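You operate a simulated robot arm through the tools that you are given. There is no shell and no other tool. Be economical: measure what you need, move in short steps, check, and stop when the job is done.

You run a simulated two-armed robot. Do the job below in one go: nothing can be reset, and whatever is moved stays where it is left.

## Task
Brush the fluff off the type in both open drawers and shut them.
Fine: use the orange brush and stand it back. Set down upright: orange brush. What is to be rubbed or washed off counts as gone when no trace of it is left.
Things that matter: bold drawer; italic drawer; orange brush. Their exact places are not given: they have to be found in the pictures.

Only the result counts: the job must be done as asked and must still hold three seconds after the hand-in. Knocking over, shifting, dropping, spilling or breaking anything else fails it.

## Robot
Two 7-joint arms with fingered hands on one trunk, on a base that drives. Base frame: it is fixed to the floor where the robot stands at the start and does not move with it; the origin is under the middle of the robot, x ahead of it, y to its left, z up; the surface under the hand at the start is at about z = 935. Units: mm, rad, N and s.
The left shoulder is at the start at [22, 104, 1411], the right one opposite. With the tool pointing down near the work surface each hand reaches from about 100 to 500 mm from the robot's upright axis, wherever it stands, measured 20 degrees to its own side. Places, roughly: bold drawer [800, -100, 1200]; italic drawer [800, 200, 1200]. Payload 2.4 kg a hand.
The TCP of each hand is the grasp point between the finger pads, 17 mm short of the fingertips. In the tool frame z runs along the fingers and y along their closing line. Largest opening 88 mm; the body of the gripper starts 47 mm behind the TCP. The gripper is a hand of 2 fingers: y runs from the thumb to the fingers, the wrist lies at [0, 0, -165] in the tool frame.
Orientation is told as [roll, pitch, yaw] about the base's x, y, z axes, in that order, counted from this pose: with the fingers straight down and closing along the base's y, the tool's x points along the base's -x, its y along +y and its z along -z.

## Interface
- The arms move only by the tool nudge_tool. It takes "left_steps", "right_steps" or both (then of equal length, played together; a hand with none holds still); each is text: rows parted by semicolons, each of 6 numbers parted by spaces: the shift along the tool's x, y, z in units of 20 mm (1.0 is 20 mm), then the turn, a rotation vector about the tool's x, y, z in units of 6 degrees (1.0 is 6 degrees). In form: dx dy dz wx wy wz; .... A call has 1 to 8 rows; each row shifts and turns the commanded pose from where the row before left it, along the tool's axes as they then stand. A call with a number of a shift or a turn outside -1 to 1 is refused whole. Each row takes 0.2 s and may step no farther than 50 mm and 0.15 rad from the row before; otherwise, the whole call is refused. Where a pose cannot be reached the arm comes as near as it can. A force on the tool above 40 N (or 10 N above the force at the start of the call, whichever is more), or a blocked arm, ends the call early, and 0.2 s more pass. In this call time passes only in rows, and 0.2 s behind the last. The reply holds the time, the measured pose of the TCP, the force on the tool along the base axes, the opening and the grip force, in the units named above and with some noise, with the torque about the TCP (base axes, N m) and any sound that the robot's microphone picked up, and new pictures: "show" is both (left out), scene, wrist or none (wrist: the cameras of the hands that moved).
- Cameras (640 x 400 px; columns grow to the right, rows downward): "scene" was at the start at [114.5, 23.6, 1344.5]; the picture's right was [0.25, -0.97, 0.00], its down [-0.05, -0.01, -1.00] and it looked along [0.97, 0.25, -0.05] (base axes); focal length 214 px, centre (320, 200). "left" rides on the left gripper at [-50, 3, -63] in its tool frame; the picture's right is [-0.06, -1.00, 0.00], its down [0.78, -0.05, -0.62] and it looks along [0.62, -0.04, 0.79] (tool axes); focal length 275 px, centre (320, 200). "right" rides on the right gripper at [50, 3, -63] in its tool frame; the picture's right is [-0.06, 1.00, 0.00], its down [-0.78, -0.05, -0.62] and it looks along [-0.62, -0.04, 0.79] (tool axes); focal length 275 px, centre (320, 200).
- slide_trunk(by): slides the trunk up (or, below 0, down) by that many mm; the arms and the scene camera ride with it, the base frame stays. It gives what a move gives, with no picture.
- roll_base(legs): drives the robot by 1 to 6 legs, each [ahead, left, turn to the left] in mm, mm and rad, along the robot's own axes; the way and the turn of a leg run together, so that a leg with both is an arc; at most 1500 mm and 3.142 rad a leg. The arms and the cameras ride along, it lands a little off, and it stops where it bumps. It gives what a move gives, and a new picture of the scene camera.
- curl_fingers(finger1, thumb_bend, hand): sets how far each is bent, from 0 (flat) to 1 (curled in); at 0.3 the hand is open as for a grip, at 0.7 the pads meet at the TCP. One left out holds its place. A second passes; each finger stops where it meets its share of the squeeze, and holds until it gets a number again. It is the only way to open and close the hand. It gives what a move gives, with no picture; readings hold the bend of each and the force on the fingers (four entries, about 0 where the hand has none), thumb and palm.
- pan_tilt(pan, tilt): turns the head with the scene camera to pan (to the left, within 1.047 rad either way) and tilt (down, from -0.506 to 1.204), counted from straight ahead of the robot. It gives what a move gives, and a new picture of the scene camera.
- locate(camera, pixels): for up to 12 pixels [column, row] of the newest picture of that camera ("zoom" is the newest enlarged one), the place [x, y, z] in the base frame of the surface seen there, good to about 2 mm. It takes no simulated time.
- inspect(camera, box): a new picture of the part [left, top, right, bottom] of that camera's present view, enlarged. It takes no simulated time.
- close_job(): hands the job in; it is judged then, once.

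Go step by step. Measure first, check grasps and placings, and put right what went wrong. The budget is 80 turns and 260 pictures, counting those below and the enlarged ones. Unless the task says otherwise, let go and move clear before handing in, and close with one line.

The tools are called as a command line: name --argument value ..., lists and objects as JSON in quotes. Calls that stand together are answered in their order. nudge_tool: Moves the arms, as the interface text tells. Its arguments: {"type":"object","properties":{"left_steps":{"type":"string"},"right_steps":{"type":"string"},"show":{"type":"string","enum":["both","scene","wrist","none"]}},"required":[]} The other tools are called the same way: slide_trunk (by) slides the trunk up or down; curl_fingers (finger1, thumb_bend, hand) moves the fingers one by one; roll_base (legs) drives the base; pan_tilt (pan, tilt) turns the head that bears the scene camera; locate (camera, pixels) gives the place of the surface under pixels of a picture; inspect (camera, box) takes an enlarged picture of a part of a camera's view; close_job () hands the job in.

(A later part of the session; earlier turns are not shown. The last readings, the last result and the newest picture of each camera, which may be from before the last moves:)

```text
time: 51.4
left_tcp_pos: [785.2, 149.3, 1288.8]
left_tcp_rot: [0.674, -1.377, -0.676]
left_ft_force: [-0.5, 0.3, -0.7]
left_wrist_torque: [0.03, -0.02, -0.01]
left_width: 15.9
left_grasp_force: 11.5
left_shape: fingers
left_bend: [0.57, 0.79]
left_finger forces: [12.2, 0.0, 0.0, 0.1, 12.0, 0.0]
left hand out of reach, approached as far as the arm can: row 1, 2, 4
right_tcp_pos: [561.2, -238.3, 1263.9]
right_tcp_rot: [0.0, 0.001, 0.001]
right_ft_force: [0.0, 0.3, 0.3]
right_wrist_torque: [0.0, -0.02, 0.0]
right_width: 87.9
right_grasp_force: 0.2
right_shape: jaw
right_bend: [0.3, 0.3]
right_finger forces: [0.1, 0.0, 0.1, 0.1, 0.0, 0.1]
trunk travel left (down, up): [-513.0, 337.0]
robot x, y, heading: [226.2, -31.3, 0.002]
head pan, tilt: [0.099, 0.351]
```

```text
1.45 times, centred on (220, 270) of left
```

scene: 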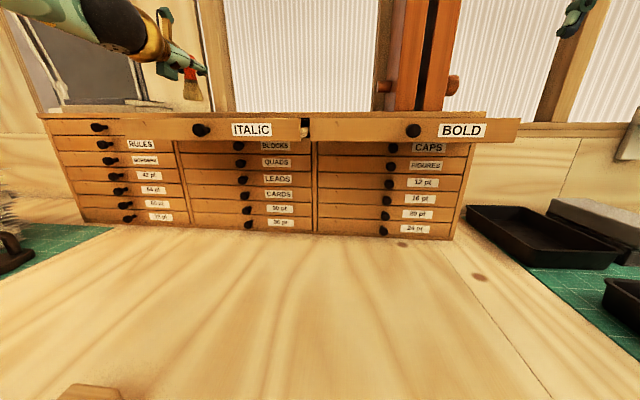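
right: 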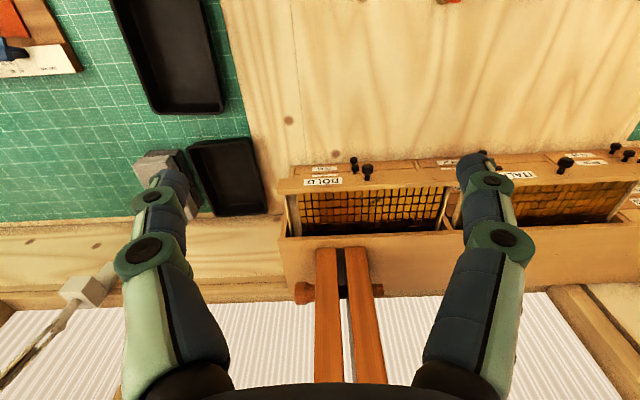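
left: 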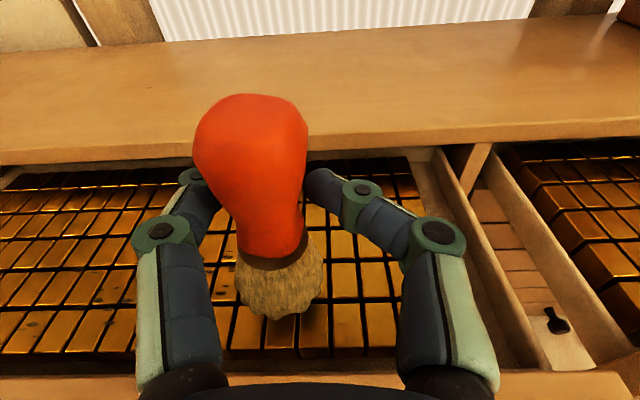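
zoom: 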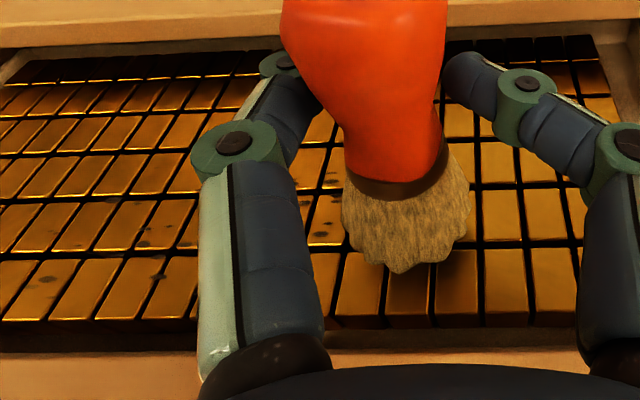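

The arm drifted up at its lower limit, so I need the shoulder lower. I'll raise the hand 40 mm and lower the trunk 50 mm.

nudge_tool --left_steps "-0.981 0.12 -0.152 0 0 0;-0.981 0.12 -0.152 0 0 0;-0.981 0.12 -0.152 0 0 0" --show "none"

slide_trunk --by -66

nudge_tool --left_steps "0.35 -0.04 0.05 0 0 0;0.115 0.993 0.01 0 0 0;0.115 0.993 0.01 0 0 0;0.115 0.993 0.01 0 0 0;0.115 0.993 0.01 0 0 0;0.115 0.993 0.01 0 0 0;0.115 0.993 0.01 0 0 0;0.115 0.993 0.01 0 0 0" --show "wrist"

inspect --camera "left" --box '[200, 140, 640, 400]'

```text
time: 52.2
left_tcp_pos: [785.3, 148.9, 1347.9]
left_tcp_rot: [0.702, -1.383, -0.705]
left_ft_force: [-0.2, -0.5, -1.2]
left_wrist_torque: [-0.04, 0.02, 0.02]
left_width: 15.3
left_grasp_force: 11.6
left_shape: fingers
left_bend: [0.57, 0.79]
left_finger forces: [12.1, 0.1, 0.1, 0.0, 11.9, 0.0]
right_tcp_pos: [560.4, -238.5, 1264.9]
right_tcp_rot: [-0.001, -0.001, 0.002]
right_ft_force: [0.4, -0.1, -0.3]
right_wrist_torque: [0.0, -0.02, 0.02]
right_width: 87.8
right_grasp_force: 0.1
right_shape: jaw
right_bend: [0.3, 0.3]
right_finger forces: [0.1, 0.0, 0.0, 0.0, 0.1, 0.0]
trunk travel left (down, up): [-513.0, 337.0]
robot x, y, heading: [225.5, -28.8, 0.002]
head pan, tilt: [0.099, 0.351]
```

```text
time: 53.2
left_tcp_pos: [784.9, 149.4, 1280.7]
left_tcp_rot: [0.704, -1.386, -0.705]
left_ft_force: [0.2, 0.0, -0.9]
left_wrist_torque: [0.02, 0.01, -0.04]
left_width: 15.8
left_grasp_force: 11.8
left_shape: fingers
left_bend: [0.57, 0.79]
left_finger forces: [12.1, 0.1, 0.0, 0.0, 12.0, 0.0]
right_tcp_pos: [560.2, -236.2, 1199.1]
right_tcp_rot: [-0.001, -0.002, 0.001]
right_ft_force: [-0.7, 0.5, -0.5]
right_wrist_torque: [-0.01, 0.06, -0.04]
right_width: 87.8
right_grasp_force: 0.0
right_shape: jaw
right_bend: [0.3, 0.3]
right_finger forces: [0.0, 0.0, 0.1, 0.0, 0.0, 0.0]
trunk travel left (down, up): [-447.0, 403.0]
robot x, y, heading: [226.0, -31.7, 0.002]
head pan, tilt: [0.099, 0.351]
```

```text
time: 55.0
left_tcp_pos: [785.1, 288.9, 1274.8]
left_tcp_rot: [0.7, -1.385, -0.703]
left_ft_force: [-1.0, -1.6, 1.6]
left_wrist_torque: [-0.03, 0.0, 0.01]
left_width: 15.7
left_grasp_force: 12.6
left_shape: fingers
left_bend: [0.56, 0.79]
left_finger forces: [12.4, 0.1, 0.1, 0.0, 13.0, 0.0]
right_tcp_pos: [560.0, -237.3, 1198.3]
right_tcp_rot: [0.0, -0.001, 0.002]
right_ft_force: [0.7, -0.1, -0.4]
right_wrist_torque: [0.0, 0.04, -0.02]
right_width: 88.1
right_grasp_force: 0.0
right_shape: jaw
right_bend: [0.3, 0.3]
right_finger forces: [0.1, 0.0, 0.1, 0.0, 0.0, 0.1]
trunk travel left (down, up): [-447.0, 403.0]
robot x, y, heading: [224.6, -29.3, 0.0]
head pan, tilt: [0.099, 0.351]
```

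left: 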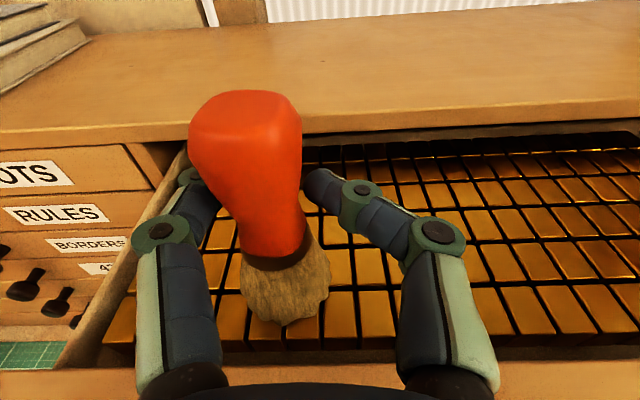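

```text
1.45 times, centred on (420, 270) of left
```

zoom: 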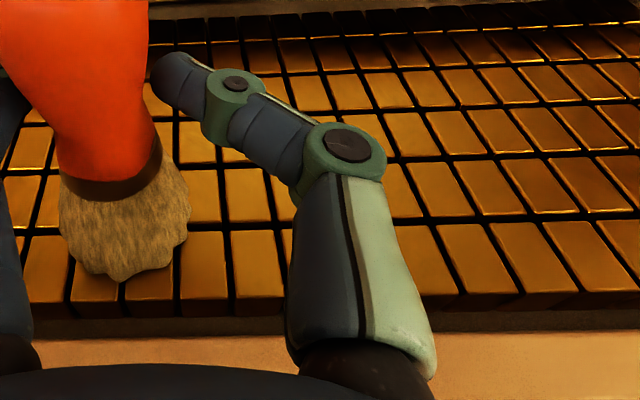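

The swept area now looks clean. I'll make a return sweep 15 mm further in to cover the rest.

nudge_tool --left_steps "-0.114 0 0.74 0 0 0;-0.115 -0.993 -0.01 0 0 0;-0.115 -0.993 -0.01 0 0 0;-0.115 -0.993 -0.01 0 0 0;-0.115 -0.993 -0.01 0 0 0;-0.115 -0.993 -0.01 0 0 0;-0.115 -0.993 -0.01 0 0 0;-0.115 -0.993 -0.01 0 0 0" --show "wrist"

inspect --camera "left" --box '[0, 140, 440, 400]'

```text
time: 56.8
left_tcp_pos: [799.5, 149.5, 1274.0]
left_tcp_rot: [0.703, -1.386, -0.709]
left_ft_force: [0.2, 0.9, 5.0]
left_wrist_torque: [0.05, -0.04, -0.02]
left_width: 15.8
left_grasp_force: 11.7
left_shape: fingers
left_bend: [0.55, 0.8]
left_finger forces: [13.5, 0.0, 0.0, 0.1, 11.9, 0.0]
right_tcp_pos: [559.9, -237.3, 1200.6]
right_tcp_rot: [0.001, -0.003, 0.002]
right_ft_force: [0.9, 0.8, 0.0]
right_wrist_torque: [-0.02, 0.0, 0.02]
right_width: 87.9
right_grasp_force: 0.0
right_shape: jaw
right_bend: [0.3, 0.3]
right_finger forces: [0.0, 0.0, 0.0, 0.0, 0.0, 0.0]
trunk travel left (down, up): [-447.0, 403.0]
robot x, y, heading: [226.7, -29.7, 0.001]
head pan, tilt: [0.099, 0.351]
```

left: 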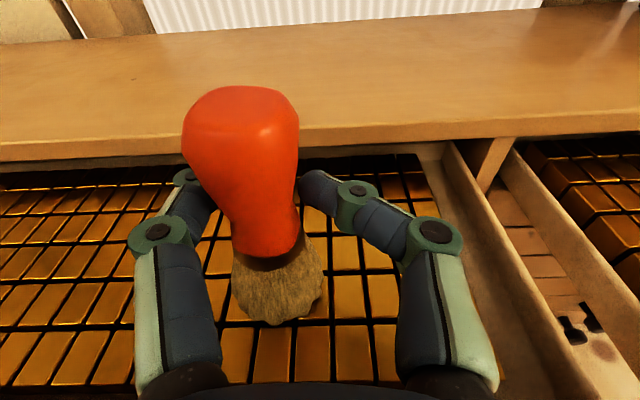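

```text
1.45 times, centred on (220, 270) of left
```

zoom: 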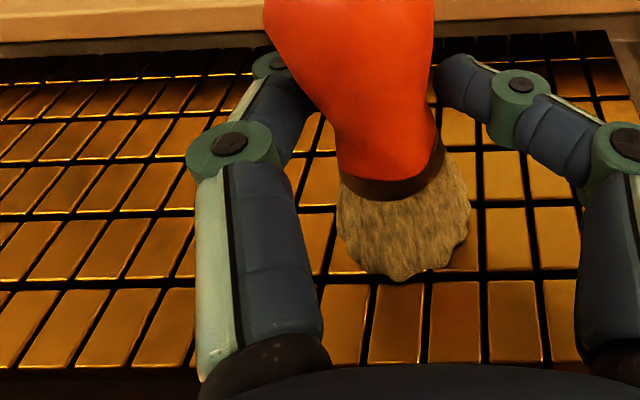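

ITALIC looks clean from here. I'll lift clear and roll right to the BOLD drawer.

nudge_tool --left_steps "-0.981 0.12 -0.152 0 0 0;-0.981 0.12 -0.152 0 0 0;-0.981 0.12 -0.152 0 0 0" --show "none"

roll_base --legs '[[0, -340, 0]]'

nudge_tool --left_steps "0.1 0 0 0 0 0" --show "wrist"

inspect --camera "left" --box '[0, 180, 320, 400]'

```text
time: 57.6
left_tcp_pos: [798.9, 149.6, 1334.8]
left_tcp_rot: [0.702, -1.383, -0.703]
left_ft_force: [-1.9, -0.4, -1.1]
left_wrist_torque: [0.01, 0.01, -0.01]
left_width: 15.9
left_grasp_force: 13.1
left_shape: fingers
left_bend: [0.55, 0.8]
left_finger forces: [12.6, 0.0, 0.0, 0.0, 12.6, 0.0]
right_tcp_pos: [560.5, -236.8, 1199.1]
right_tcp_rot: [0.0, 0.001, 0.001]
right_ft_force: [-0.9, -0.6, 0.1]
right_wrist_torque: [0.02, -0.04, -0.02]
right_width: 87.9
right_grasp_force: 0.1
right_shape: jaw
right_bend: [0.3, 0.3]
right_finger forces: [0.1, 0.0, 0.0, 0.1, 0.0, 0.0]
trunk travel left (down, up): [-447.0, 403.0]
robot x, y, heading: [226.5, -31.6, 0.001]
head pan, tilt: [0.099, 0.351]
```

```text
time: 58.6
left_tcp_pos: [799.9, 127.1, 1333.6]
left_tcp_rot: [0.701, -1.385, -0.709]
left_ft_force: [-0.5, 1.0, -0.5]
left_wrist_torque: [-0.01, 0.0, -0.02]
left_width: 15.7
left_grasp_force: 12.8
left_shape: fingers
left_bend: [0.55, 0.8]
left_finger forces: [12.6, 0.1, 0.0, 0.0, 12.5, 0.0]
right_tcp_pos: [560.1, -257.9, 1197.5]
right_tcp_rot: [-0.001, 0.0, -0.002]
right_ft_force: [0.1, 0.2, 0.2]
right_wrist_torque: [0.01, 0.02, -0.01]
right_width: 88.0
right_grasp_force: 0.1
right_shape: jaw
right_bend: [0.3, 0.3]
right_finger forces: [0.0, 0.0, 0.1, 0.1, 0.0, 0.1]
trunk travel left (down, up): [-447.0, 403.0]
robot x, y, heading: [225.3, -54.0, 0.001]
head pan, tilt: [0.099, 0.351]
stopped in leg 1: the robot was blocked; the commanded pose is now the measured one
```

scene: 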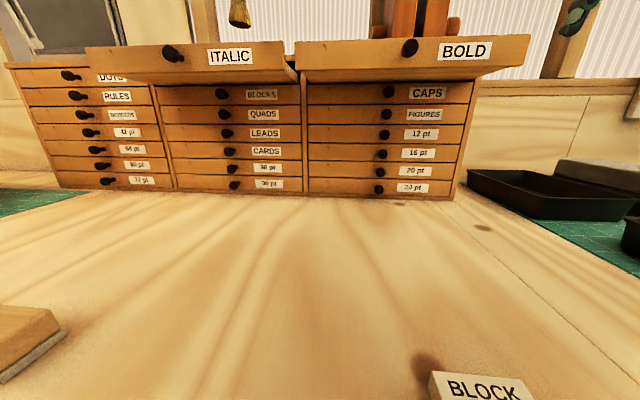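

```text
time: 59.0
left_tcp_pos: [800.5, 125.8, 1331.9]
left_tcp_rot: [0.702, -1.384, -0.709]
left_ft_force: [0.7, -0.5, -0.5]
left_wrist_torque: [-0.01, 0.01, 0.0]
left_width: 15.7
left_grasp_force: 12.7
left_shape: fingers
left_bend: [0.55, 0.8]
left_finger forces: [12.6, 0.0, 0.0, 0.0, 12.4, 0.0]
right_tcp_pos: [560.0, -259.2, 1198.2]
right_tcp_rot: [0.0, -0.001, -0.003]
right_ft_force: [-0.6, -0.3, -1.1]
right_wrist_torque: [0.02, 0.01, -0.03]
right_width: 87.8
right_grasp_force: 0.0
right_shape: jaw
right_bend: [0.3, 0.3]
right_finger forces: [0.1, 0.0, 0.1, 0.0, 0.1, 0.1]
trunk travel left (down, up): [-447.0, 403.0]
robot x, y, heading: [225.0, -47.3, 0.001]
head pan, tilt: [0.099, 0.351]
```

left: 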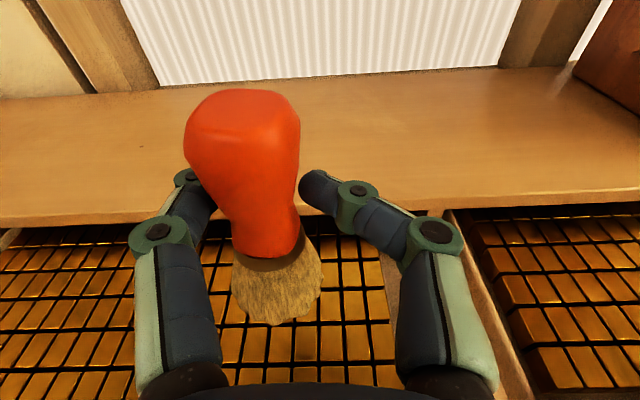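

```text
1.82 times, centred on (160, 290) of left
```

zoom: 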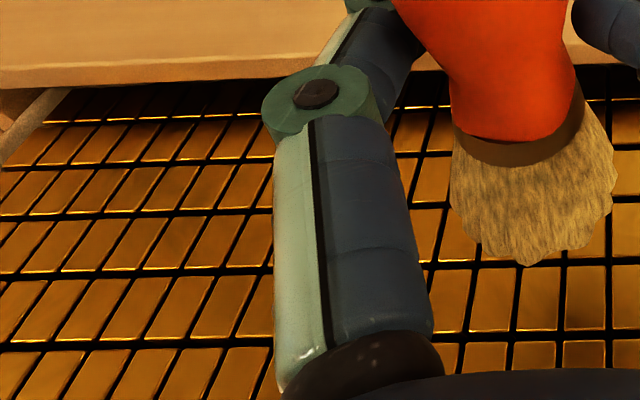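

The base is blocked at y≈-54, so I'll reach BOLD by turning the robot right instead. I'll back off 20 mm left and turn -0.45 rad with the brush lifted.

roll_base --legs '[[-15, 20, 0], [0, 0, -0.42]]'

nudge_tool --left_steps "-0.1 0 0 0 0 0" --show "wrist"

```text
time: 61.0
left_tcp_pos: [808.5, -102.6, 1332.0]
left_tcp_rot: [0.705, -1.385, -1.132]
left_ft_force: [-0.2, -0.9, -0.2]
left_wrist_torque: [-0.02, 0.0, 0.0]
left_width: 16.1
left_grasp_force: 12.5
left_shape: fingers
left_bend: [0.55, 0.8]
left_finger forces: [12.4, 0.0, 0.1, 0.1, 12.3, 0.1]
right_tcp_pos: [431.6, -356.8, 1198.6]
right_tcp_rot: [0.0, 0.0, -0.424]
right_ft_force: [0.2, 0.2, -0.2]
right_wrist_torque: [-0.04, 0.01, 0.0]
right_width: 87.9
right_grasp_force: 0.1
right_shape: jaw
right_bend: [0.3, 0.3]
right_finger forces: [0.1, 0.0, 0.0, 0.0, 0.1, 0.1]
trunk travel left (down, up): [-447.0, 403.0]
robot x, y, heading: [213.3, -31.3, -0.423]
head pan, tilt: [0.099, 0.351]
```

scene: 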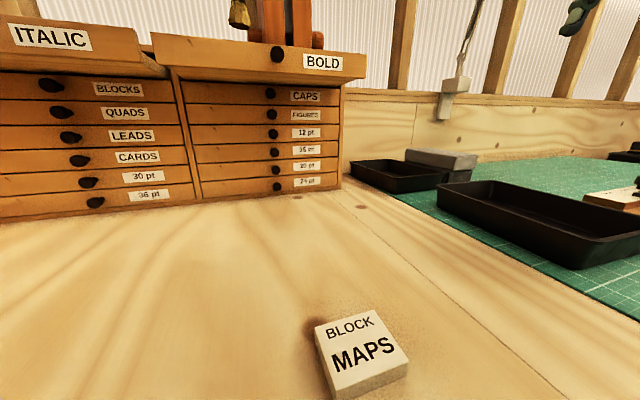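

```text
time: 61.5
left_tcp_pos: [808.7, -103.5, 1333.3]
left_tcp_rot: [0.705, -1.383, -1.131]
left_ft_force: [0.7, -0.2, -0.7]
left_wrist_torque: [0.02, -0.03, 0.01]
left_width: 15.9
left_grasp_force: 12.4
left_shape: fingers
left_bend: [0.55, 0.8]
left_finger forces: [12.3, 0.1, 0.0, 0.1, 12.4, 0.1]
right_tcp_pos: [432.5, -357.6, 1199.2]
right_tcp_rot: [0.001, -0.001, -0.424]
right_ft_force: [-1.0, -0.7, 0.9]
right_wrist_torque: [0.02, 0.02, 0.02]
right_width: 88.0
right_grasp_force: 0.0
right_shape: jaw
right_bend: [0.3, 0.3]
right_finger forces: [0.1, 0.0, 0.0, 0.0, 0.1, 0.0]
trunk travel left (down, up): [-447.0, 403.0]
robot x, y, heading: [216.2, -28.8, -0.425]
head pan, tilt: [0.099, 0.351]
```

left: 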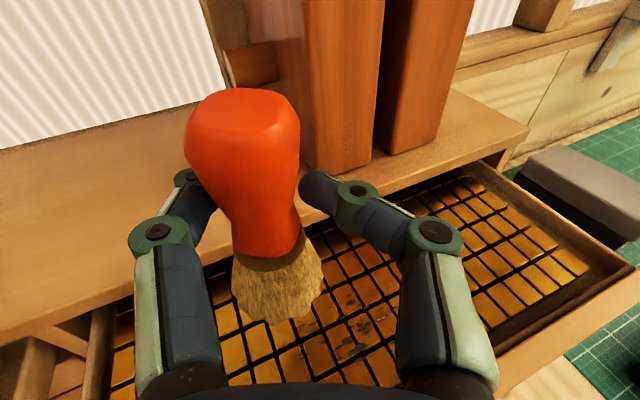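

BOLD's fluff is visible at (310–400,290–350). I'll turn another -0.15 rad so the stroke start falls within comfortable reach.

roll_base --legs '[[0, 0, -0.15]]'

nudge_tool --left_steps "0.9 -0.11 0.14 0 0 0;0.9 -0.11 0.14 0 0 0" --show "wrist"

```text
time: 62.5
left_tcp_pos: [791.1, -191.7, 1333.6]
left_tcp_rot: [0.705, -1.384, -1.282]
left_ft_force: [-0.2, 0.0, -1.1]
left_wrist_torque: [-0.01, 0.0, 0.01]
left_width: 15.9
left_grasp_force: 12.2
left_shape: fingers
left_bend: [0.55, 0.8]
left_finger forces: [12.4, 0.1, 0.0, 0.1, 12.2, 0.0]
right_tcp_pos: [380.8, -386.6, 1198.8]
right_tcp_rot: [0.0, -0.001, -0.574]
right_ft_force: [-0.1, 0.1, -0.7]
right_wrist_torque: [-0.02, -0.02, 0.01]
right_width: 87.8
right_grasp_force: 0.0
right_shape: jaw
right_bend: [0.3, 0.3]
right_finger forces: [0.1, 0.0, 0.1, 0.0, 0.0, 0.0]
trunk travel left (down, up): [-447.0, 403.0]
robot x, y, heading: [211.4, -31.4, -0.572]
head pan, tilt: [0.099, 0.351]
```

scene: 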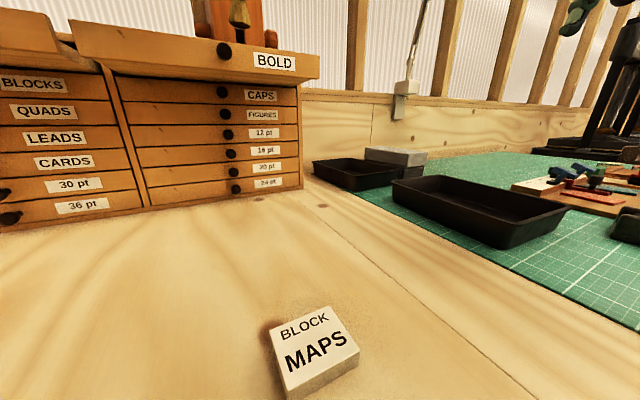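

```text
time: 63.1
left_tcp_pos: [789.7, -191.9, 1297.2]
left_tcp_rot: [0.701, -1.385, -1.279]
left_ft_force: [0.1, 0.4, -1.1]
left_wrist_torque: [-0.03, 0.0, -0.02]
left_width: 15.6
left_grasp_force: 12.1
left_shape: fingers
left_bend: [0.55, 0.8]
left_finger forces: [12.3, 0.0, 0.1, 0.0, 12.3, 0.0]
right_tcp_pos: [380.6, -385.9, 1199.7]
right_tcp_rot: [0.0, 0.0, -0.574]
right_ft_force: [-0.4, 0.2, -0.3]
right_wrist_torque: [0.0, -0.01, -0.01]
right_width: 87.9
right_grasp_force: 0.0
right_shape: jaw
right_bend: [0.3, 0.3]
right_finger forces: [0.0, 0.1, 0.0, 0.1, 0.1, 0.1]
trunk travel left (down, up): [-447.0, 403.0]
robot x, y, heading: [213.9, -30.0, -0.575]
head pan, tilt: [0.099, 0.351]
```

left: 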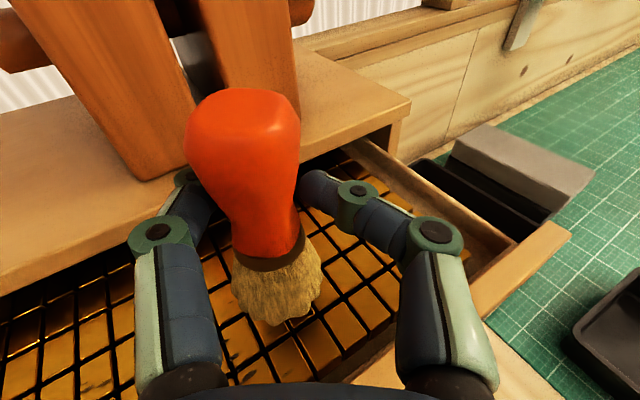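

I'll lower onto the BOLD type at brush x≈788 and sweep left along it.

nudge_tool --left_steps "0.18 -0.29 -0.39 0 0 0;0.981 -0.12 0.152 0 0 0;0.183 0.834 -0.538 0 0 0;0.183 0.834 -0.538 0 0 0;0.183 0.834 -0.538 0 0 0;0.183 0.834 -0.538 0 0 0;0.183 0.834 -0.538 0 0 0;0.183 0.834 -0.538 0 0 0" --show "wrist"

inspect --camera "left" --box '[140, 180, 580, 400]'

```text
time: 64.9
left_tcp_pos: [780.3, -71.1, 1273.7]
left_tcp_rot: [0.71, -1.383, -1.286]
left_ft_force: [0.3, 1.2, 2.4]
left_wrist_torque: [0.01, 0.0, -0.01]
left_width: 15.9
left_grasp_force: 12.3
left_shape: fingers
left_bend: [0.55, 0.8]
left_finger forces: [12.3, 0.0, 0.1, 0.1, 12.0, 0.1]
right_tcp_pos: [381.1, -386.3, 1197.4]
right_tcp_rot: [0.0, 0.0, -0.573]
right_ft_force: [0.3, -0.3, -0.6]
right_wrist_torque: [0.0, 0.01, -0.02]
right_width: 87.8
right_grasp_force: 0.1
right_shape: jaw
right_bend: [0.3, 0.3]
right_finger forces: [0.0, 0.1, 0.0, 0.0, 0.0, 0.0]
trunk travel left (down, up): [-447.0, 403.0]
robot x, y, heading: [208.9, -30.1, -0.569]
head pan, tilt: [0.099, 0.351]
```

left: 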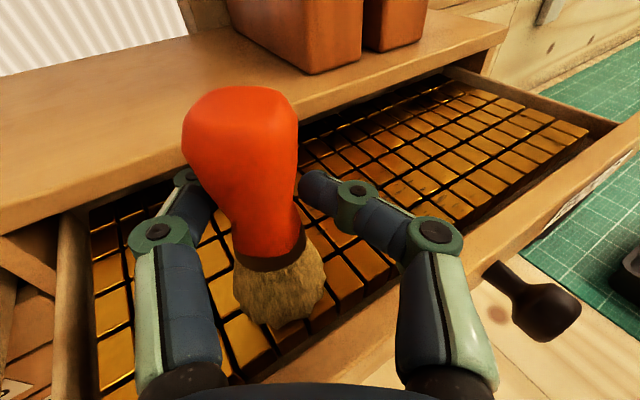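

```text
1.45 times, centred on (360, 290) of left
```

zoom: 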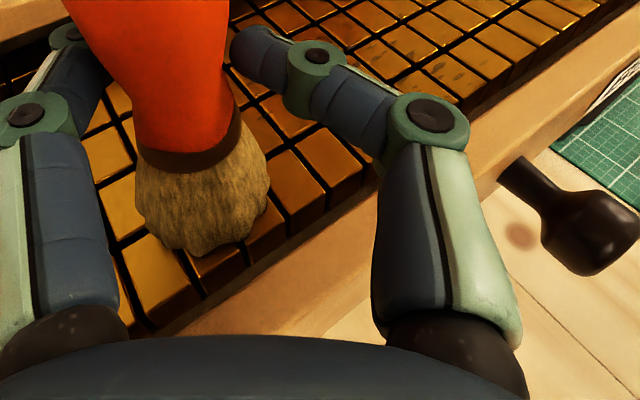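

Mostly cleared. I'll do a return sweep about 16 mm further in.

nudge_tool --left_steps "0.02 0.43 0.66 0 0 0;-0.183 -0.834 0.538 0 0 0;-0.183 -0.834 0.538 0 0 0;-0.183 -0.834 0.538 0 0 0;-0.183 -0.834 0.538 0 0 0;-0.183 -0.834 0.538 0 0 0;-0.183 -0.834 0.538 0 0 0" --show "wrist"

inspect --camera "left" --box '[0, 180, 440, 400]'

```text
time: 66.5
left_tcp_pos: [797.4, -192.5, 1273.4]
left_tcp_rot: [0.705, -1.384, -1.279]
left_ft_force: [0.5, 1.8, 6.0]
left_wrist_torque: [0.02, -0.05, 0.01]
left_width: 15.8
left_grasp_force: 12.8
left_shape: fingers
left_bend: [0.55, 0.81]
left_finger forces: [13.5, 0.0, 0.0, 0.0, 12.0, 0.0]
right_tcp_pos: [379.2, -387.4, 1199.3]
right_tcp_rot: [0.002, -0.001, -0.574]
right_ft_force: [0.4, -0.3, 0.4]
right_wrist_torque: [0.0, 0.0, -0.03]
right_width: 87.7
right_grasp_force: 0.1
right_shape: jaw
right_bend: [0.3, 0.3]
right_finger forces: [0.1, 0.1, 0.0, 0.0, 0.1, 0.0]
trunk travel left (down, up): [-447.0, 403.0]
robot x, y, heading: [211.2, -33.2, -0.568]
head pan, tilt: [0.099, 0.351]
```

left: 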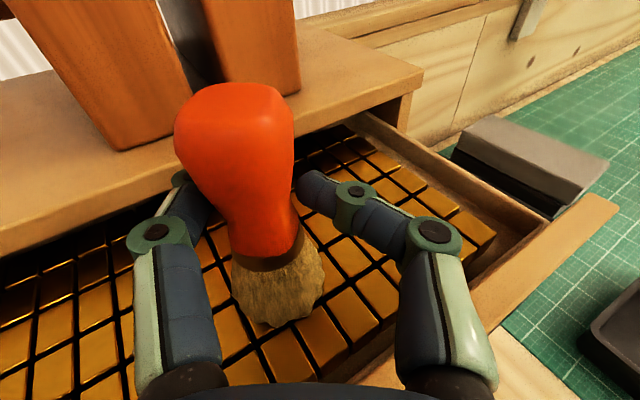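

```text
1.45 times, centred on (220, 290) of left
```

zoom: 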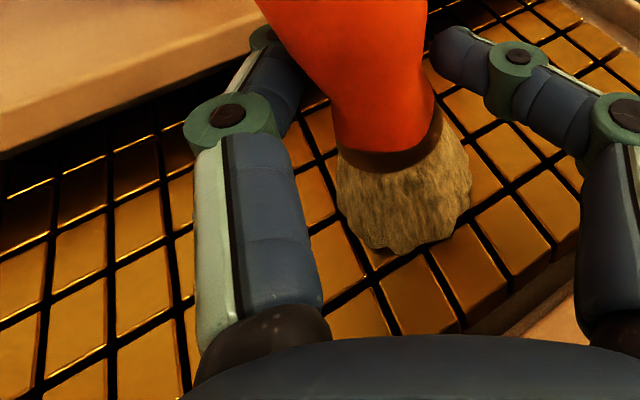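

Looks clean. I'll make one more insurance sweep 14 mm further in, then lift and inspect.

nudge_tool --left_steps "-0.04 0.38 0.58 0 0 0;0.183 0.834 -0.538 0 0 0;0.183 0.834 -0.538 0 0 0;0.183 0.834 -0.538 0 0 0;0.183 0.834 -0.538 0 0 0;0.183 0.834 -0.538 0 0 0;0.183 0.834 -0.538 0 0 0;-0.981 0.12 -0.152 0 0 0" --show "none"

nudge_tool --left_steps "-0.981 0.12 -0.152 0 0 0;-0.981 0.12 -0.152 0 0 0;-0.981 0.12 -0.152 0 0 0" --show "wrist"

inspect --camera "left" --box '[280, 150, 640, 400]'

```text
time: 68.3
left_tcp_pos: [810.4, -71.3, 1291.5]
left_tcp_rot: [0.699, -1.384, -1.275]
left_ft_force: [0.1, 0.2, -1.2]
left_wrist_torque: [0.01, 0.0, 0.03]
left_width: 15.8
left_grasp_force: 12.2
left_shape: fingers
left_bend: [0.55, 0.81]
left_finger forces: [12.0, 0.0, 0.1, 0.0, 12.2, 0.0]
right_tcp_pos: [380.8, -387.3, 1197.4]
right_tcp_rot: [0.003, 0.001, -0.574]
right_ft_force: [0.5, -0.4, 0.6]
right_wrist_torque: [0.01, -0.02, -0.04]
right_width: 87.9
right_grasp_force: 0.0
right_shape: jaw
right_bend: [0.3, 0.3]
right_finger forces: [0.0, 0.1, 0.0, 0.0, 0.1, 0.0]
trunk travel left (down, up): [-447.0, 403.0]
robot x, y, heading: [211.8, -33.9, -0.568]
head pan, tilt: [0.099, 0.351]
```

```text
time: 69.1
left_tcp_pos: [810.8, -71.5, 1352.3]
left_tcp_rot: [0.705, -1.382, -1.281]
left_ft_force: [-0.3, 0.0, -0.5]
left_wrist_torque: [-0.01, 0.0, -0.01]
left_width: 15.7
left_grasp_force: 11.8
left_shape: fingers
left_bend: [0.55, 0.81]
left_finger forces: [12.0, 0.1, 0.1, 0.0, 12.0, 0.1]
right_tcp_pos: [380.3, -386.4, 1198.4]
right_tcp_rot: [0.0, 0.0, -0.574]
right_ft_force: [0.3, -0.5, -0.3]
right_wrist_torque: [-0.01, -0.03, -0.02]
right_width: 87.8
right_grasp_force: 0.0
right_shape: jaw
right_bend: [0.3, 0.3]
right_finger forces: [0.1, 0.0, 0.1, 0.0, 0.0, 0.1]
trunk travel left (down, up): [-447.0, 403.0]
robot x, y, heading: [210.7, -30.5, -0.569]
head pan, tilt: [0.099, 0.351]
```

left: 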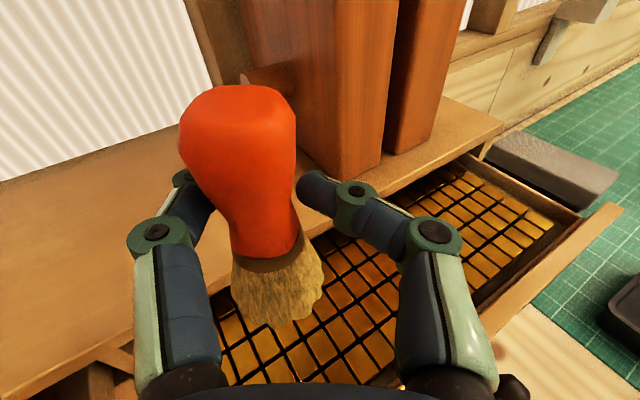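

```text
1.60 times, centred on (460, 275) of left
```

zoom: 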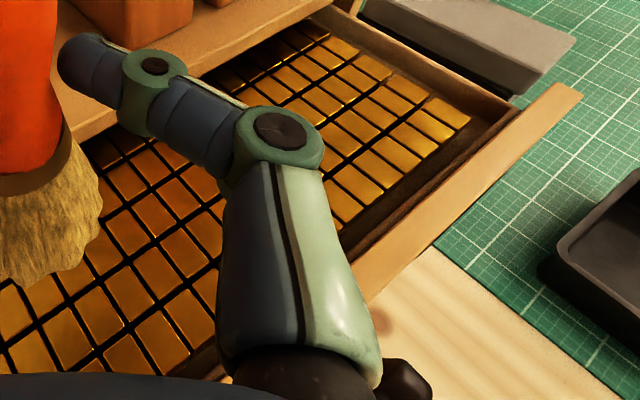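

BOLD looks clean from this angle. I'll turn back straight and back off for a wider check of both drawers.

roll_base --legs '[[0, 0, 0.57], [-130, 0, 0]]'

nudge_tool --left_steps "0 -0.9 0 0 0 0;0 -0.9 0 0 0 0;0 -0.9 0 0 0 0;0 -0.9 0 0 0 0" --show "wrist"

inspect --camera "left" --box '[300, 150, 640, 350]'

```text
time: 72.0
left_tcp_pos: [602.4, 260.0, 1352.6]
left_tcp_rot: [0.706, -1.387, -0.709]
left_ft_force: [-0.1, 0.2, -0.7]
left_wrist_torque: [0.03, 0.0, 0.03]
left_width: 15.8
left_grasp_force: 12.1
left_shape: fingers
left_bend: [0.55, 0.81]
left_finger forces: [11.9, 0.1, 0.0, 0.1, 12.0, 0.0]
right_tcp_pos: [415.7, -239.2, 1197.8]
right_tcp_rot: [0.002, -0.001, 0.0]
right_ft_force: [0.4, 0.2, 0.6]
right_wrist_torque: [0.01, 0.02, 0.01]
right_width: 87.9
right_grasp_force: 0.0
right_shape: jaw
right_bend: [0.3, 0.3]
right_finger forces: [0.0, 0.1, 0.1, 0.1, 0.0, 0.0]
trunk travel left (down, up): [-447.0, 403.0]
robot x, y, heading: [76.8, -30.8, 0.0]
head pan, tilt: [0.099, 0.351]
```

scene: 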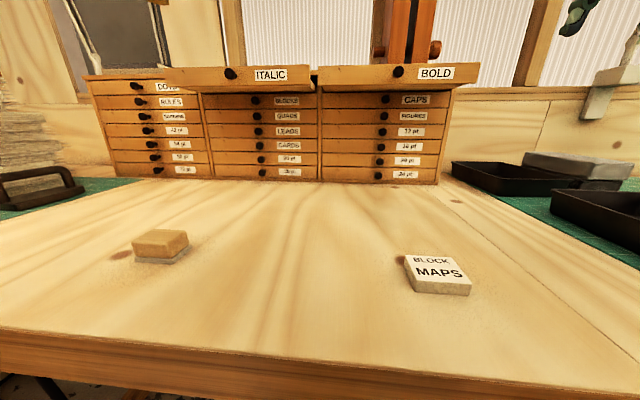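

```text
time: 73.0
left_tcp_pos: [603.1, 188.1, 1342.7]
left_tcp_rot: [0.702, -1.384, -0.704]
left_ft_force: [0.1, -0.3, 0.1]
left_wrist_torque: [0.01, 0.0, 0.03]
left_width: 15.6
left_grasp_force: 12.0
left_shape: fingers
left_bend: [0.55, 0.81]
left_finger forces: [12.0, 0.0, 0.0, 0.0, 11.9, 0.1]
right_tcp_pos: [415.6, -239.8, 1198.4]
right_tcp_rot: [0.002, -0.001, 0.0]
right_ft_force: [-0.2, 0.7, -0.5]
right_wrist_torque: [0.0, 0.0, -0.02]
right_width: 87.9
right_grasp_force: 0.2
right_shape: jaw
right_bend: [0.3, 0.3]
right_finger forces: [0.0, 0.0, 0.1, 0.0, 0.1, 0.1]
trunk travel left (down, up): [-447.0, 403.0]
robot x, y, heading: [81.0, -34.4, 0.001]
head pan, tilt: [0.099, 0.351]
```

left: 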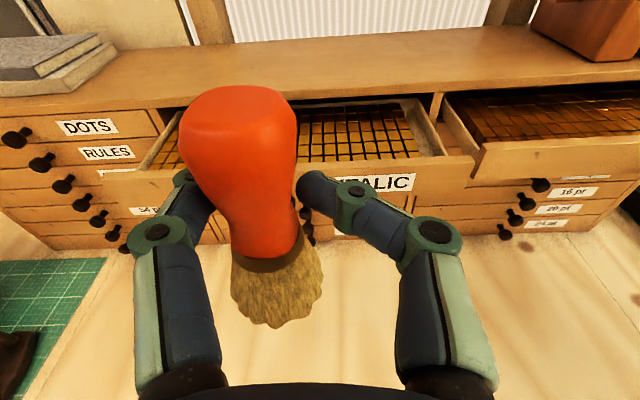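

```text
1.88 times, centred on (470, 250) of left
```

zoom: 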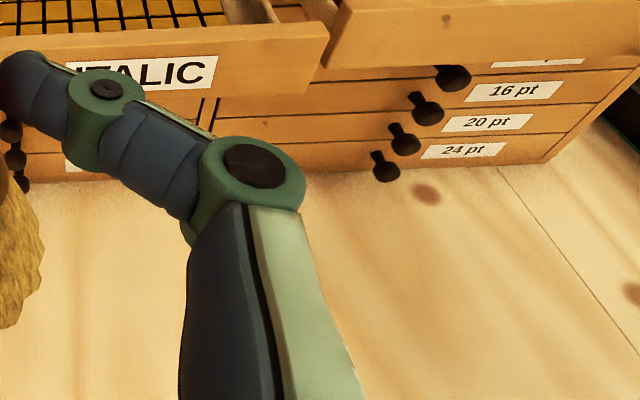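

To check everything before releasing the brush, I'll raise the trunk for a steeper look.

slide_trunk --by 200

inspect --camera "left" --box '[0, 0, 640, 400]'

inspect --camera "right" --box '[200, 120, 640, 380]'

```text
time: 75.1
left_tcp_pos: [604.4, 188.1, 1543.7]
left_tcp_rot: [0.704, -1.384, -0.706]
left_ft_force: [0.5, -0.8, -0.8]
left_wrist_torque: [-0.02, -0.02, 0.02]
left_width: 15.7
left_grasp_force: 11.6
left_shape: fingers
left_bend: [0.55, 0.81]
left_finger forces: [11.9, 0.0, 0.1, 0.0, 11.9, 0.0]
right_tcp_pos: [415.9, -239.2, 1398.7]
right_tcp_rot: [0.001, 0.0, 0.001]
right_ft_force: [-0.4, 0.0, 0.5]
right_wrist_torque: [-0.01, 0.01, 0.02]
right_width: 87.9
right_grasp_force: 0.1
right_shape: jaw
right_bend: [0.3, 0.3]
right_finger forces: [0.0, 0.0, 0.1, 0.0, 0.0, 0.0]
trunk travel left (down, up): [-647.0, 203.0]
robot x, y, heading: [82.2, -30.3, 0.001]
head pan, tilt: [0.099, 0.351]
```

```text
1.00 times, centred on (320, 200) of left (not enlarged: the box is as wide or as high as the picture)
```

zoom: 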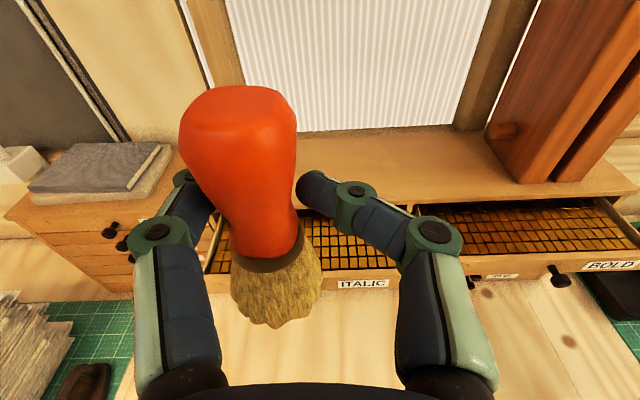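

```text
1.45 times, centred on (420, 250) of right
```

zoom: 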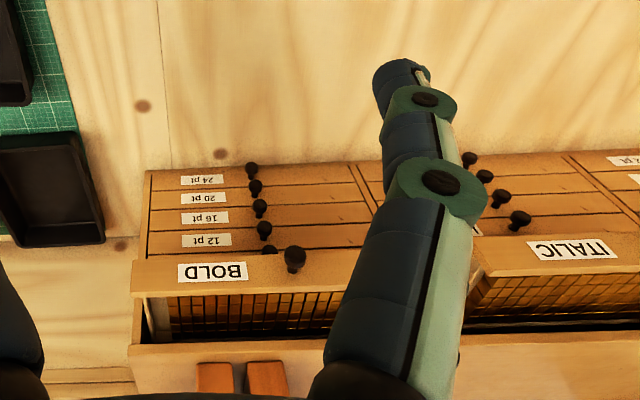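

slide_trunk --by 195

inspect --camera "right" --box '[260, 180, 420, 280]'

inspect --camera "right" --box '[460, 180, 640, 280]'

inspect --camera "left" --box '[420, 220, 640, 360]'

inspect --camera "left" --box '[190, 220, 420, 400]'

```text
time: 77.3
left_tcp_pos: [604.2, 188.2, 1737.9]
left_tcp_rot: [0.704, -1.385, -0.706]
left_ft_force: [-0.1, 0.3, -0.6]
left_wrist_torque: [0.01, 0.01, -0.05]
left_width: 15.4
left_grasp_force: 12.0
left_shape: fingers
left_bend: [0.55, 0.81]
left_finger forces: [11.8, 0.0, 0.0, 0.1, 12.0, 0.0]
right_tcp_pos: [416.5, -238.2, 1592.8]
right_tcp_rot: [-0.001, -0.001, 0.001]
right_ft_force: [-0.2, 0.1, 0.7]
right_wrist_torque: [0.03, -0.04, 0.04]
right_width: 87.8
right_grasp_force: 0.1
right_shape: jaw
right_bend: [0.3, 0.3]
right_finger forces: [0.0, 0.0, 0.1, 0.0, 0.0, 0.0]
trunk travel left (down, up): [-842.0, 8.0]
robot x, y, heading: [81.9, -27.9, 0.003]
head pan, tilt: [0.099, 0.351]
```

```text
4.00 times, centred on (340, 230) of right
```

zoom: 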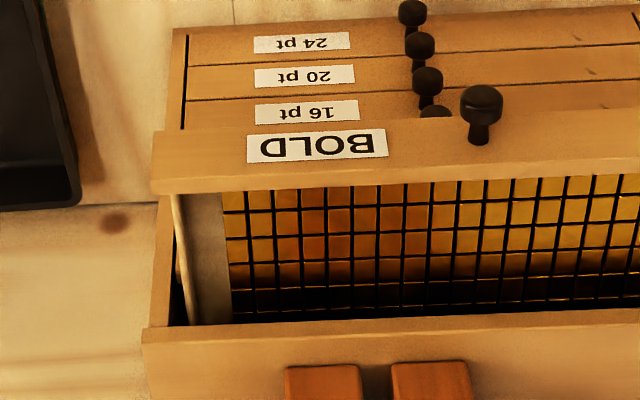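

```text
3.56 times, centred on (550, 230) of right
```

zoom: 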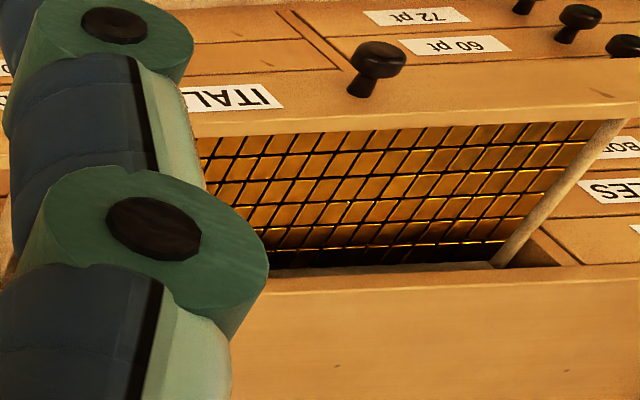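

```text
2.86 times, centred on (530, 290) of left
```

zoom: 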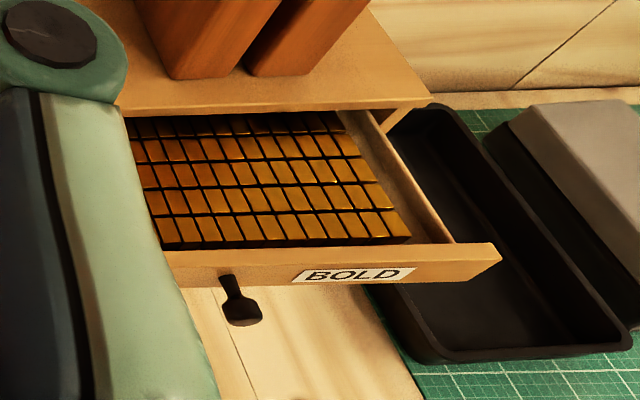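

```text
2.22 times, centred on (305, 310) of left
```

zoom: 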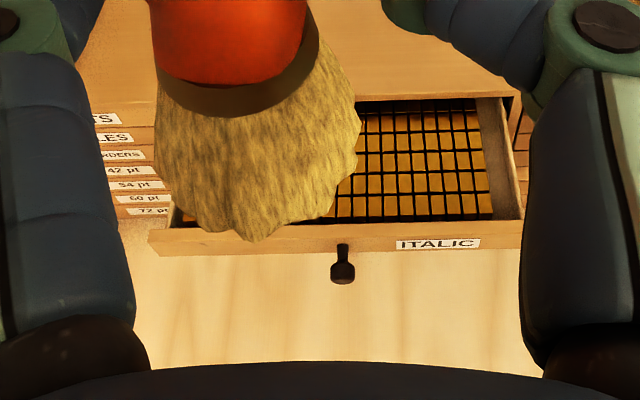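

Both drawers look clean from every view. Now I'll head for the brush's spot: back the base off, turn slightly, lower the left hand relative to the shoulder and lift the right hand for clearance.

inspect --camera "right" --box '[340, 190, 480, 270]'

roll_base --legs '[[-100, -20, 0], [0, 0, -0.23]]'

nudge_tool --left_steps "0.981 -0.12 0.152 0 0 0;0.981 -0.12 0.152 0 0 0;0.981 -0.12 0.152 0 0 0;0.981 -0.12 0.152 0 0 0;0.981 -0.12 0.152 0 0 0;0 0 0 0 0 0;0 0 0 0 0 0;0 0 0 0 0 0" --right_steps "0 0 -1 0 0 0;0 0 -1 0 0 0;0 0 -1 0 0 0;0 0 -1 0 0 0;0 0 -1 0 0 0;0 0 -1 0 0 0;0 0 -1 0 0 0;0 0 -1 0 0 0" --show "none"

```text
4.57 times, centred on (410, 230) of right
```

zoom: 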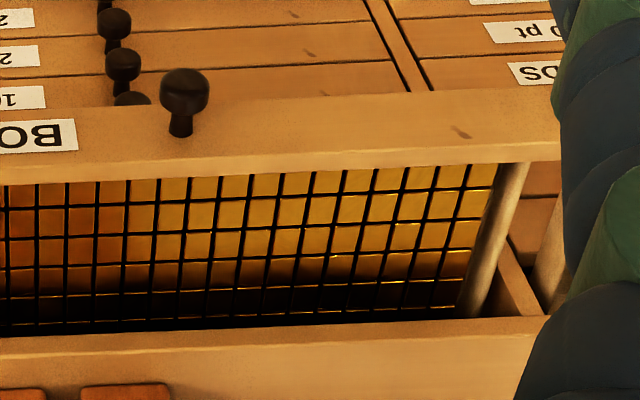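

```text
time: 79.2
left_tcp_pos: [540.5, 43.8, 1738.3]
left_tcp_rot: [0.703, -1.384, -0.937]
left_ft_force: [0.0, -0.9, -0.2]
left_wrist_torque: [0.01, -0.01, 0.0]
left_width: 15.5
left_grasp_force: 12.0
left_shape: fingers
left_bend: [0.55, 0.81]
left_finger forces: [12.0, 0.0, 0.1, 0.0, 11.9, 0.0]
right_tcp_pos: [260.9, -329.6, 1593.2]
right_tcp_rot: [-0.001, -0.002, -0.23]
right_ft_force: [0.5, 0.2, 0.0]
right_wrist_torque: [0.01, 0.0, -0.02]
right_width: 87.9
right_grasp_force: 0.2
right_shape: jaw
right_bend: [0.3, 0.3]
right_finger forces: [0.0, 0.0, 0.0, 0.0, 0.0, 0.0]
trunk travel left (down, up): [-842.0, 8.0]
robot x, y, heading: [-20.4, -54.0, -0.232]
head pan, tilt: [0.099, 0.351]
```

scene: 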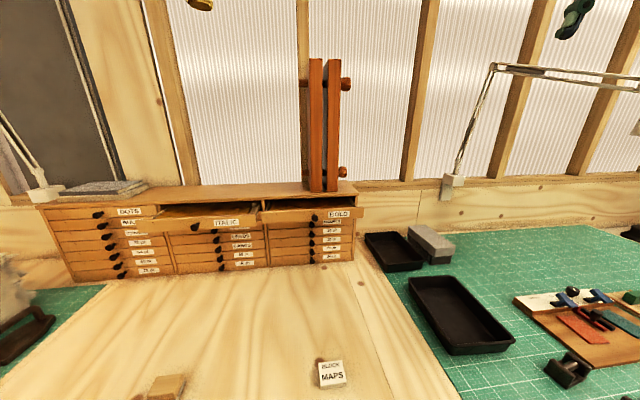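

```text
time: 81.0
left_tcp_pos: [541.0, 45.1, 1638.2]
left_tcp_rot: [0.705, -1.385, -0.935]
left_ft_force: [0.4, 0.7, -0.4]
left_wrist_torque: [-0.03, 0.03, 0.03]
left_width: 15.8
left_grasp_force: 11.6
left_shape: fingers
left_bend: [0.55, 0.81]
left_finger forces: [11.9, 0.0, 0.1, 0.1, 11.9, 0.0]
right_tcp_pos: [260.3, -328.8, 1753.8]
right_tcp_rot: [0.001, 0.0, -0.229]
right_ft_force: [-0.7, -0.2, -1.1]
right_wrist_torque: [0.01, -0.01, -0.01]
right_width: 88.3
right_grasp_force: 0.0
right_shape: jaw
right_bend: [0.3, 0.3]
right_finger forces: [0.1, 0.0, 0.0, 0.0, 0.1, 0.1]
trunk travel left (down, up): [-842.0, 8.0]
robot x, y, heading: [-20.4, -53.9, -0.232]
head pan, tilt: [0.099, 0.351]
```

BOLD is confirmed clean. I'll lower the trunk in stages towards the bench.

slide_trunk --by -480

pan_tilt --pan 0.4 --tilt 0.2

inspect --camera "left" --box '[0, 0, 640, 400]'

```text
refused: -480 is not a number from -400 to 400
```

```text
time: 81.8
left_tcp_pos: [540.7, 43.5, 1638.3]
left_tcp_rot: [0.705, -1.383, -0.939]
left_ft_force: [-0.5, 0.6, -0.5]
left_wrist_torque: [-0.01, -0.03, 0.0]
left_width: 15.6
left_grasp_force: 12.3
left_shape: fingers
left_bend: [0.55, 0.81]
left_finger forces: [12.0, 0.0, 0.0, 0.0, 11.8, 0.0]
right_tcp_pos: [259.1, -330.4, 1752.4]
right_tcp_rot: [0.001, 0.0, -0.23]
right_ft_force: [-0.9, 0.7, -0.6]
right_wrist_torque: [-0.01, 0.04, 0.01]
right_width: 88.0
right_grasp_force: 0.1
right_shape: jaw
right_bend: [0.3, 0.3]
right_finger forces: [0.0, 0.0, 0.1, 0.1, 0.1, 0.0]
trunk travel left (down, up): [-842.0, 8.0]
robot x, y, heading: [-20.3, -55.8, -0.226]
head pan, tilt: [0.4, 0.201]
```

scene: 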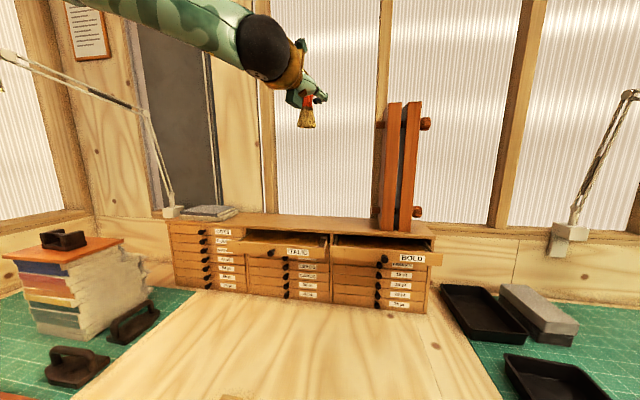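

```text
1.00 times, centred on (320, 200) of left (not enlarged: the box is as wide or as high as the picture)
```

zoom: 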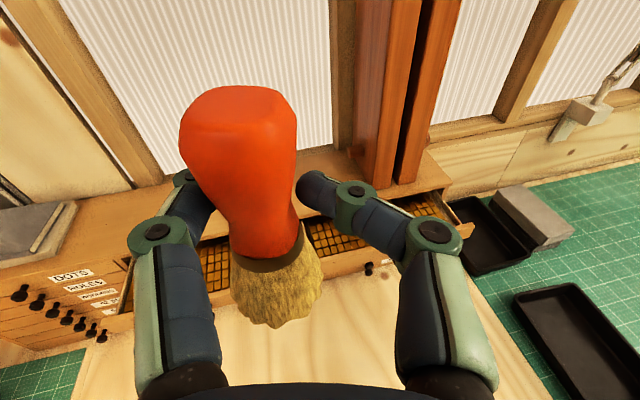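

The brush hangs upright. I'll retract the hand to above the brush's original spot and lower the trunk 400.

nudge_tool --left_steps "0.09 -0.245 -0.78 0 0 0;0.09 -0.245 -0.78 0 0 0;0.09 -0.245 -0.78 0 0 0;0.09 -0.245 -0.78 0 0 0" --show "none"

slide_trunk --by -400

inspect --camera "scene" --box '[0, 0, 640, 400]'

```text
time: 82.8
left_tcp_pos: [475.5, 40.3, 1638.6]
left_tcp_rot: [0.705, -1.383, -0.936]
left_ft_force: [0.3, -0.3, -0.1]
left_wrist_torque: [0.0, -0.03, 0.02]
left_width: 15.7
left_grasp_force: 12.1
left_shape: fingers
left_bend: [0.55, 0.81]
left_finger forces: [11.9, 0.0, 0.1, 0.0, 12.0, 0.1]
right_tcp_pos: [259.7, -329.5, 1753.0]
right_tcp_rot: [-0.001, 0.0, -0.23]
right_ft_force: [-0.2, 0.0, 0.1]
right_wrist_torque: [-0.02, -0.01, -0.02]
right_width: 87.8
right_grasp_force: 0.0
right_shape: jaw
right_bend: [0.3, 0.3]
right_finger forces: [0.0, 0.0, 0.0, 0.0, 0.1, 0.1]
trunk travel left (down, up): [-842.0, 8.0]
robot x, y, heading: [-17.6, -46.4, -0.229]
head pan, tilt: [0.4, 0.201]
```

```text
time: 86.7
left_tcp_pos: [475.6, 38.8, 1238.2]
left_tcp_rot: [0.703, -1.385, -0.937]
left_ft_force: [-0.6, 0.0, -1.0]
left_wrist_torque: [-0.04, 0.02, -0.01]
left_width: 15.5
left_grasp_force: 11.5
left_shape: fingers
left_bend: [0.55, 0.81]
left_finger forces: [11.7, 0.0, 0.0, 0.0, 12.0, 0.1]
right_tcp_pos: [260.3, -329.8, 1353.5]
right_tcp_rot: [0.0, 0.001, -0.231]
right_ft_force: [-0.8, 0.8, 0.2]
right_wrist_torque: [0.01, -0.02, -0.01]
right_width: 87.9
right_grasp_force: 0.1
right_shape: jaw
right_bend: [0.3, 0.3]
right_finger forces: [0.0, 0.0, 0.1, 0.0, 0.1, 0.0]
trunk travel left (down, up): [-442.0, 408.0]
robot x, y, heading: [-18.3, -49.7, -0.228]
head pan, tilt: [0.4, 0.201]
```

```text
1.00 times, centred on (320, 200) of scene (not enlarged: the box is as wide or as high as the picture)
```

zoom: 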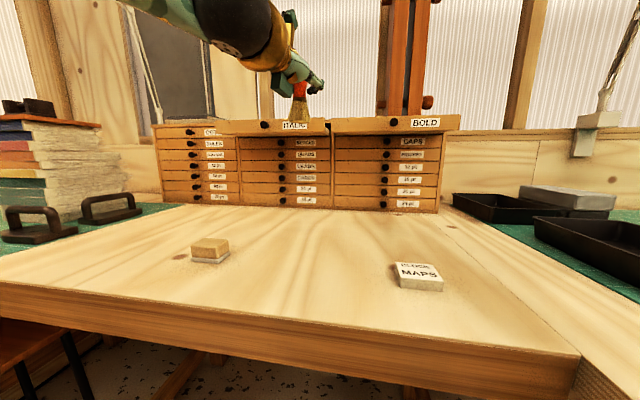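

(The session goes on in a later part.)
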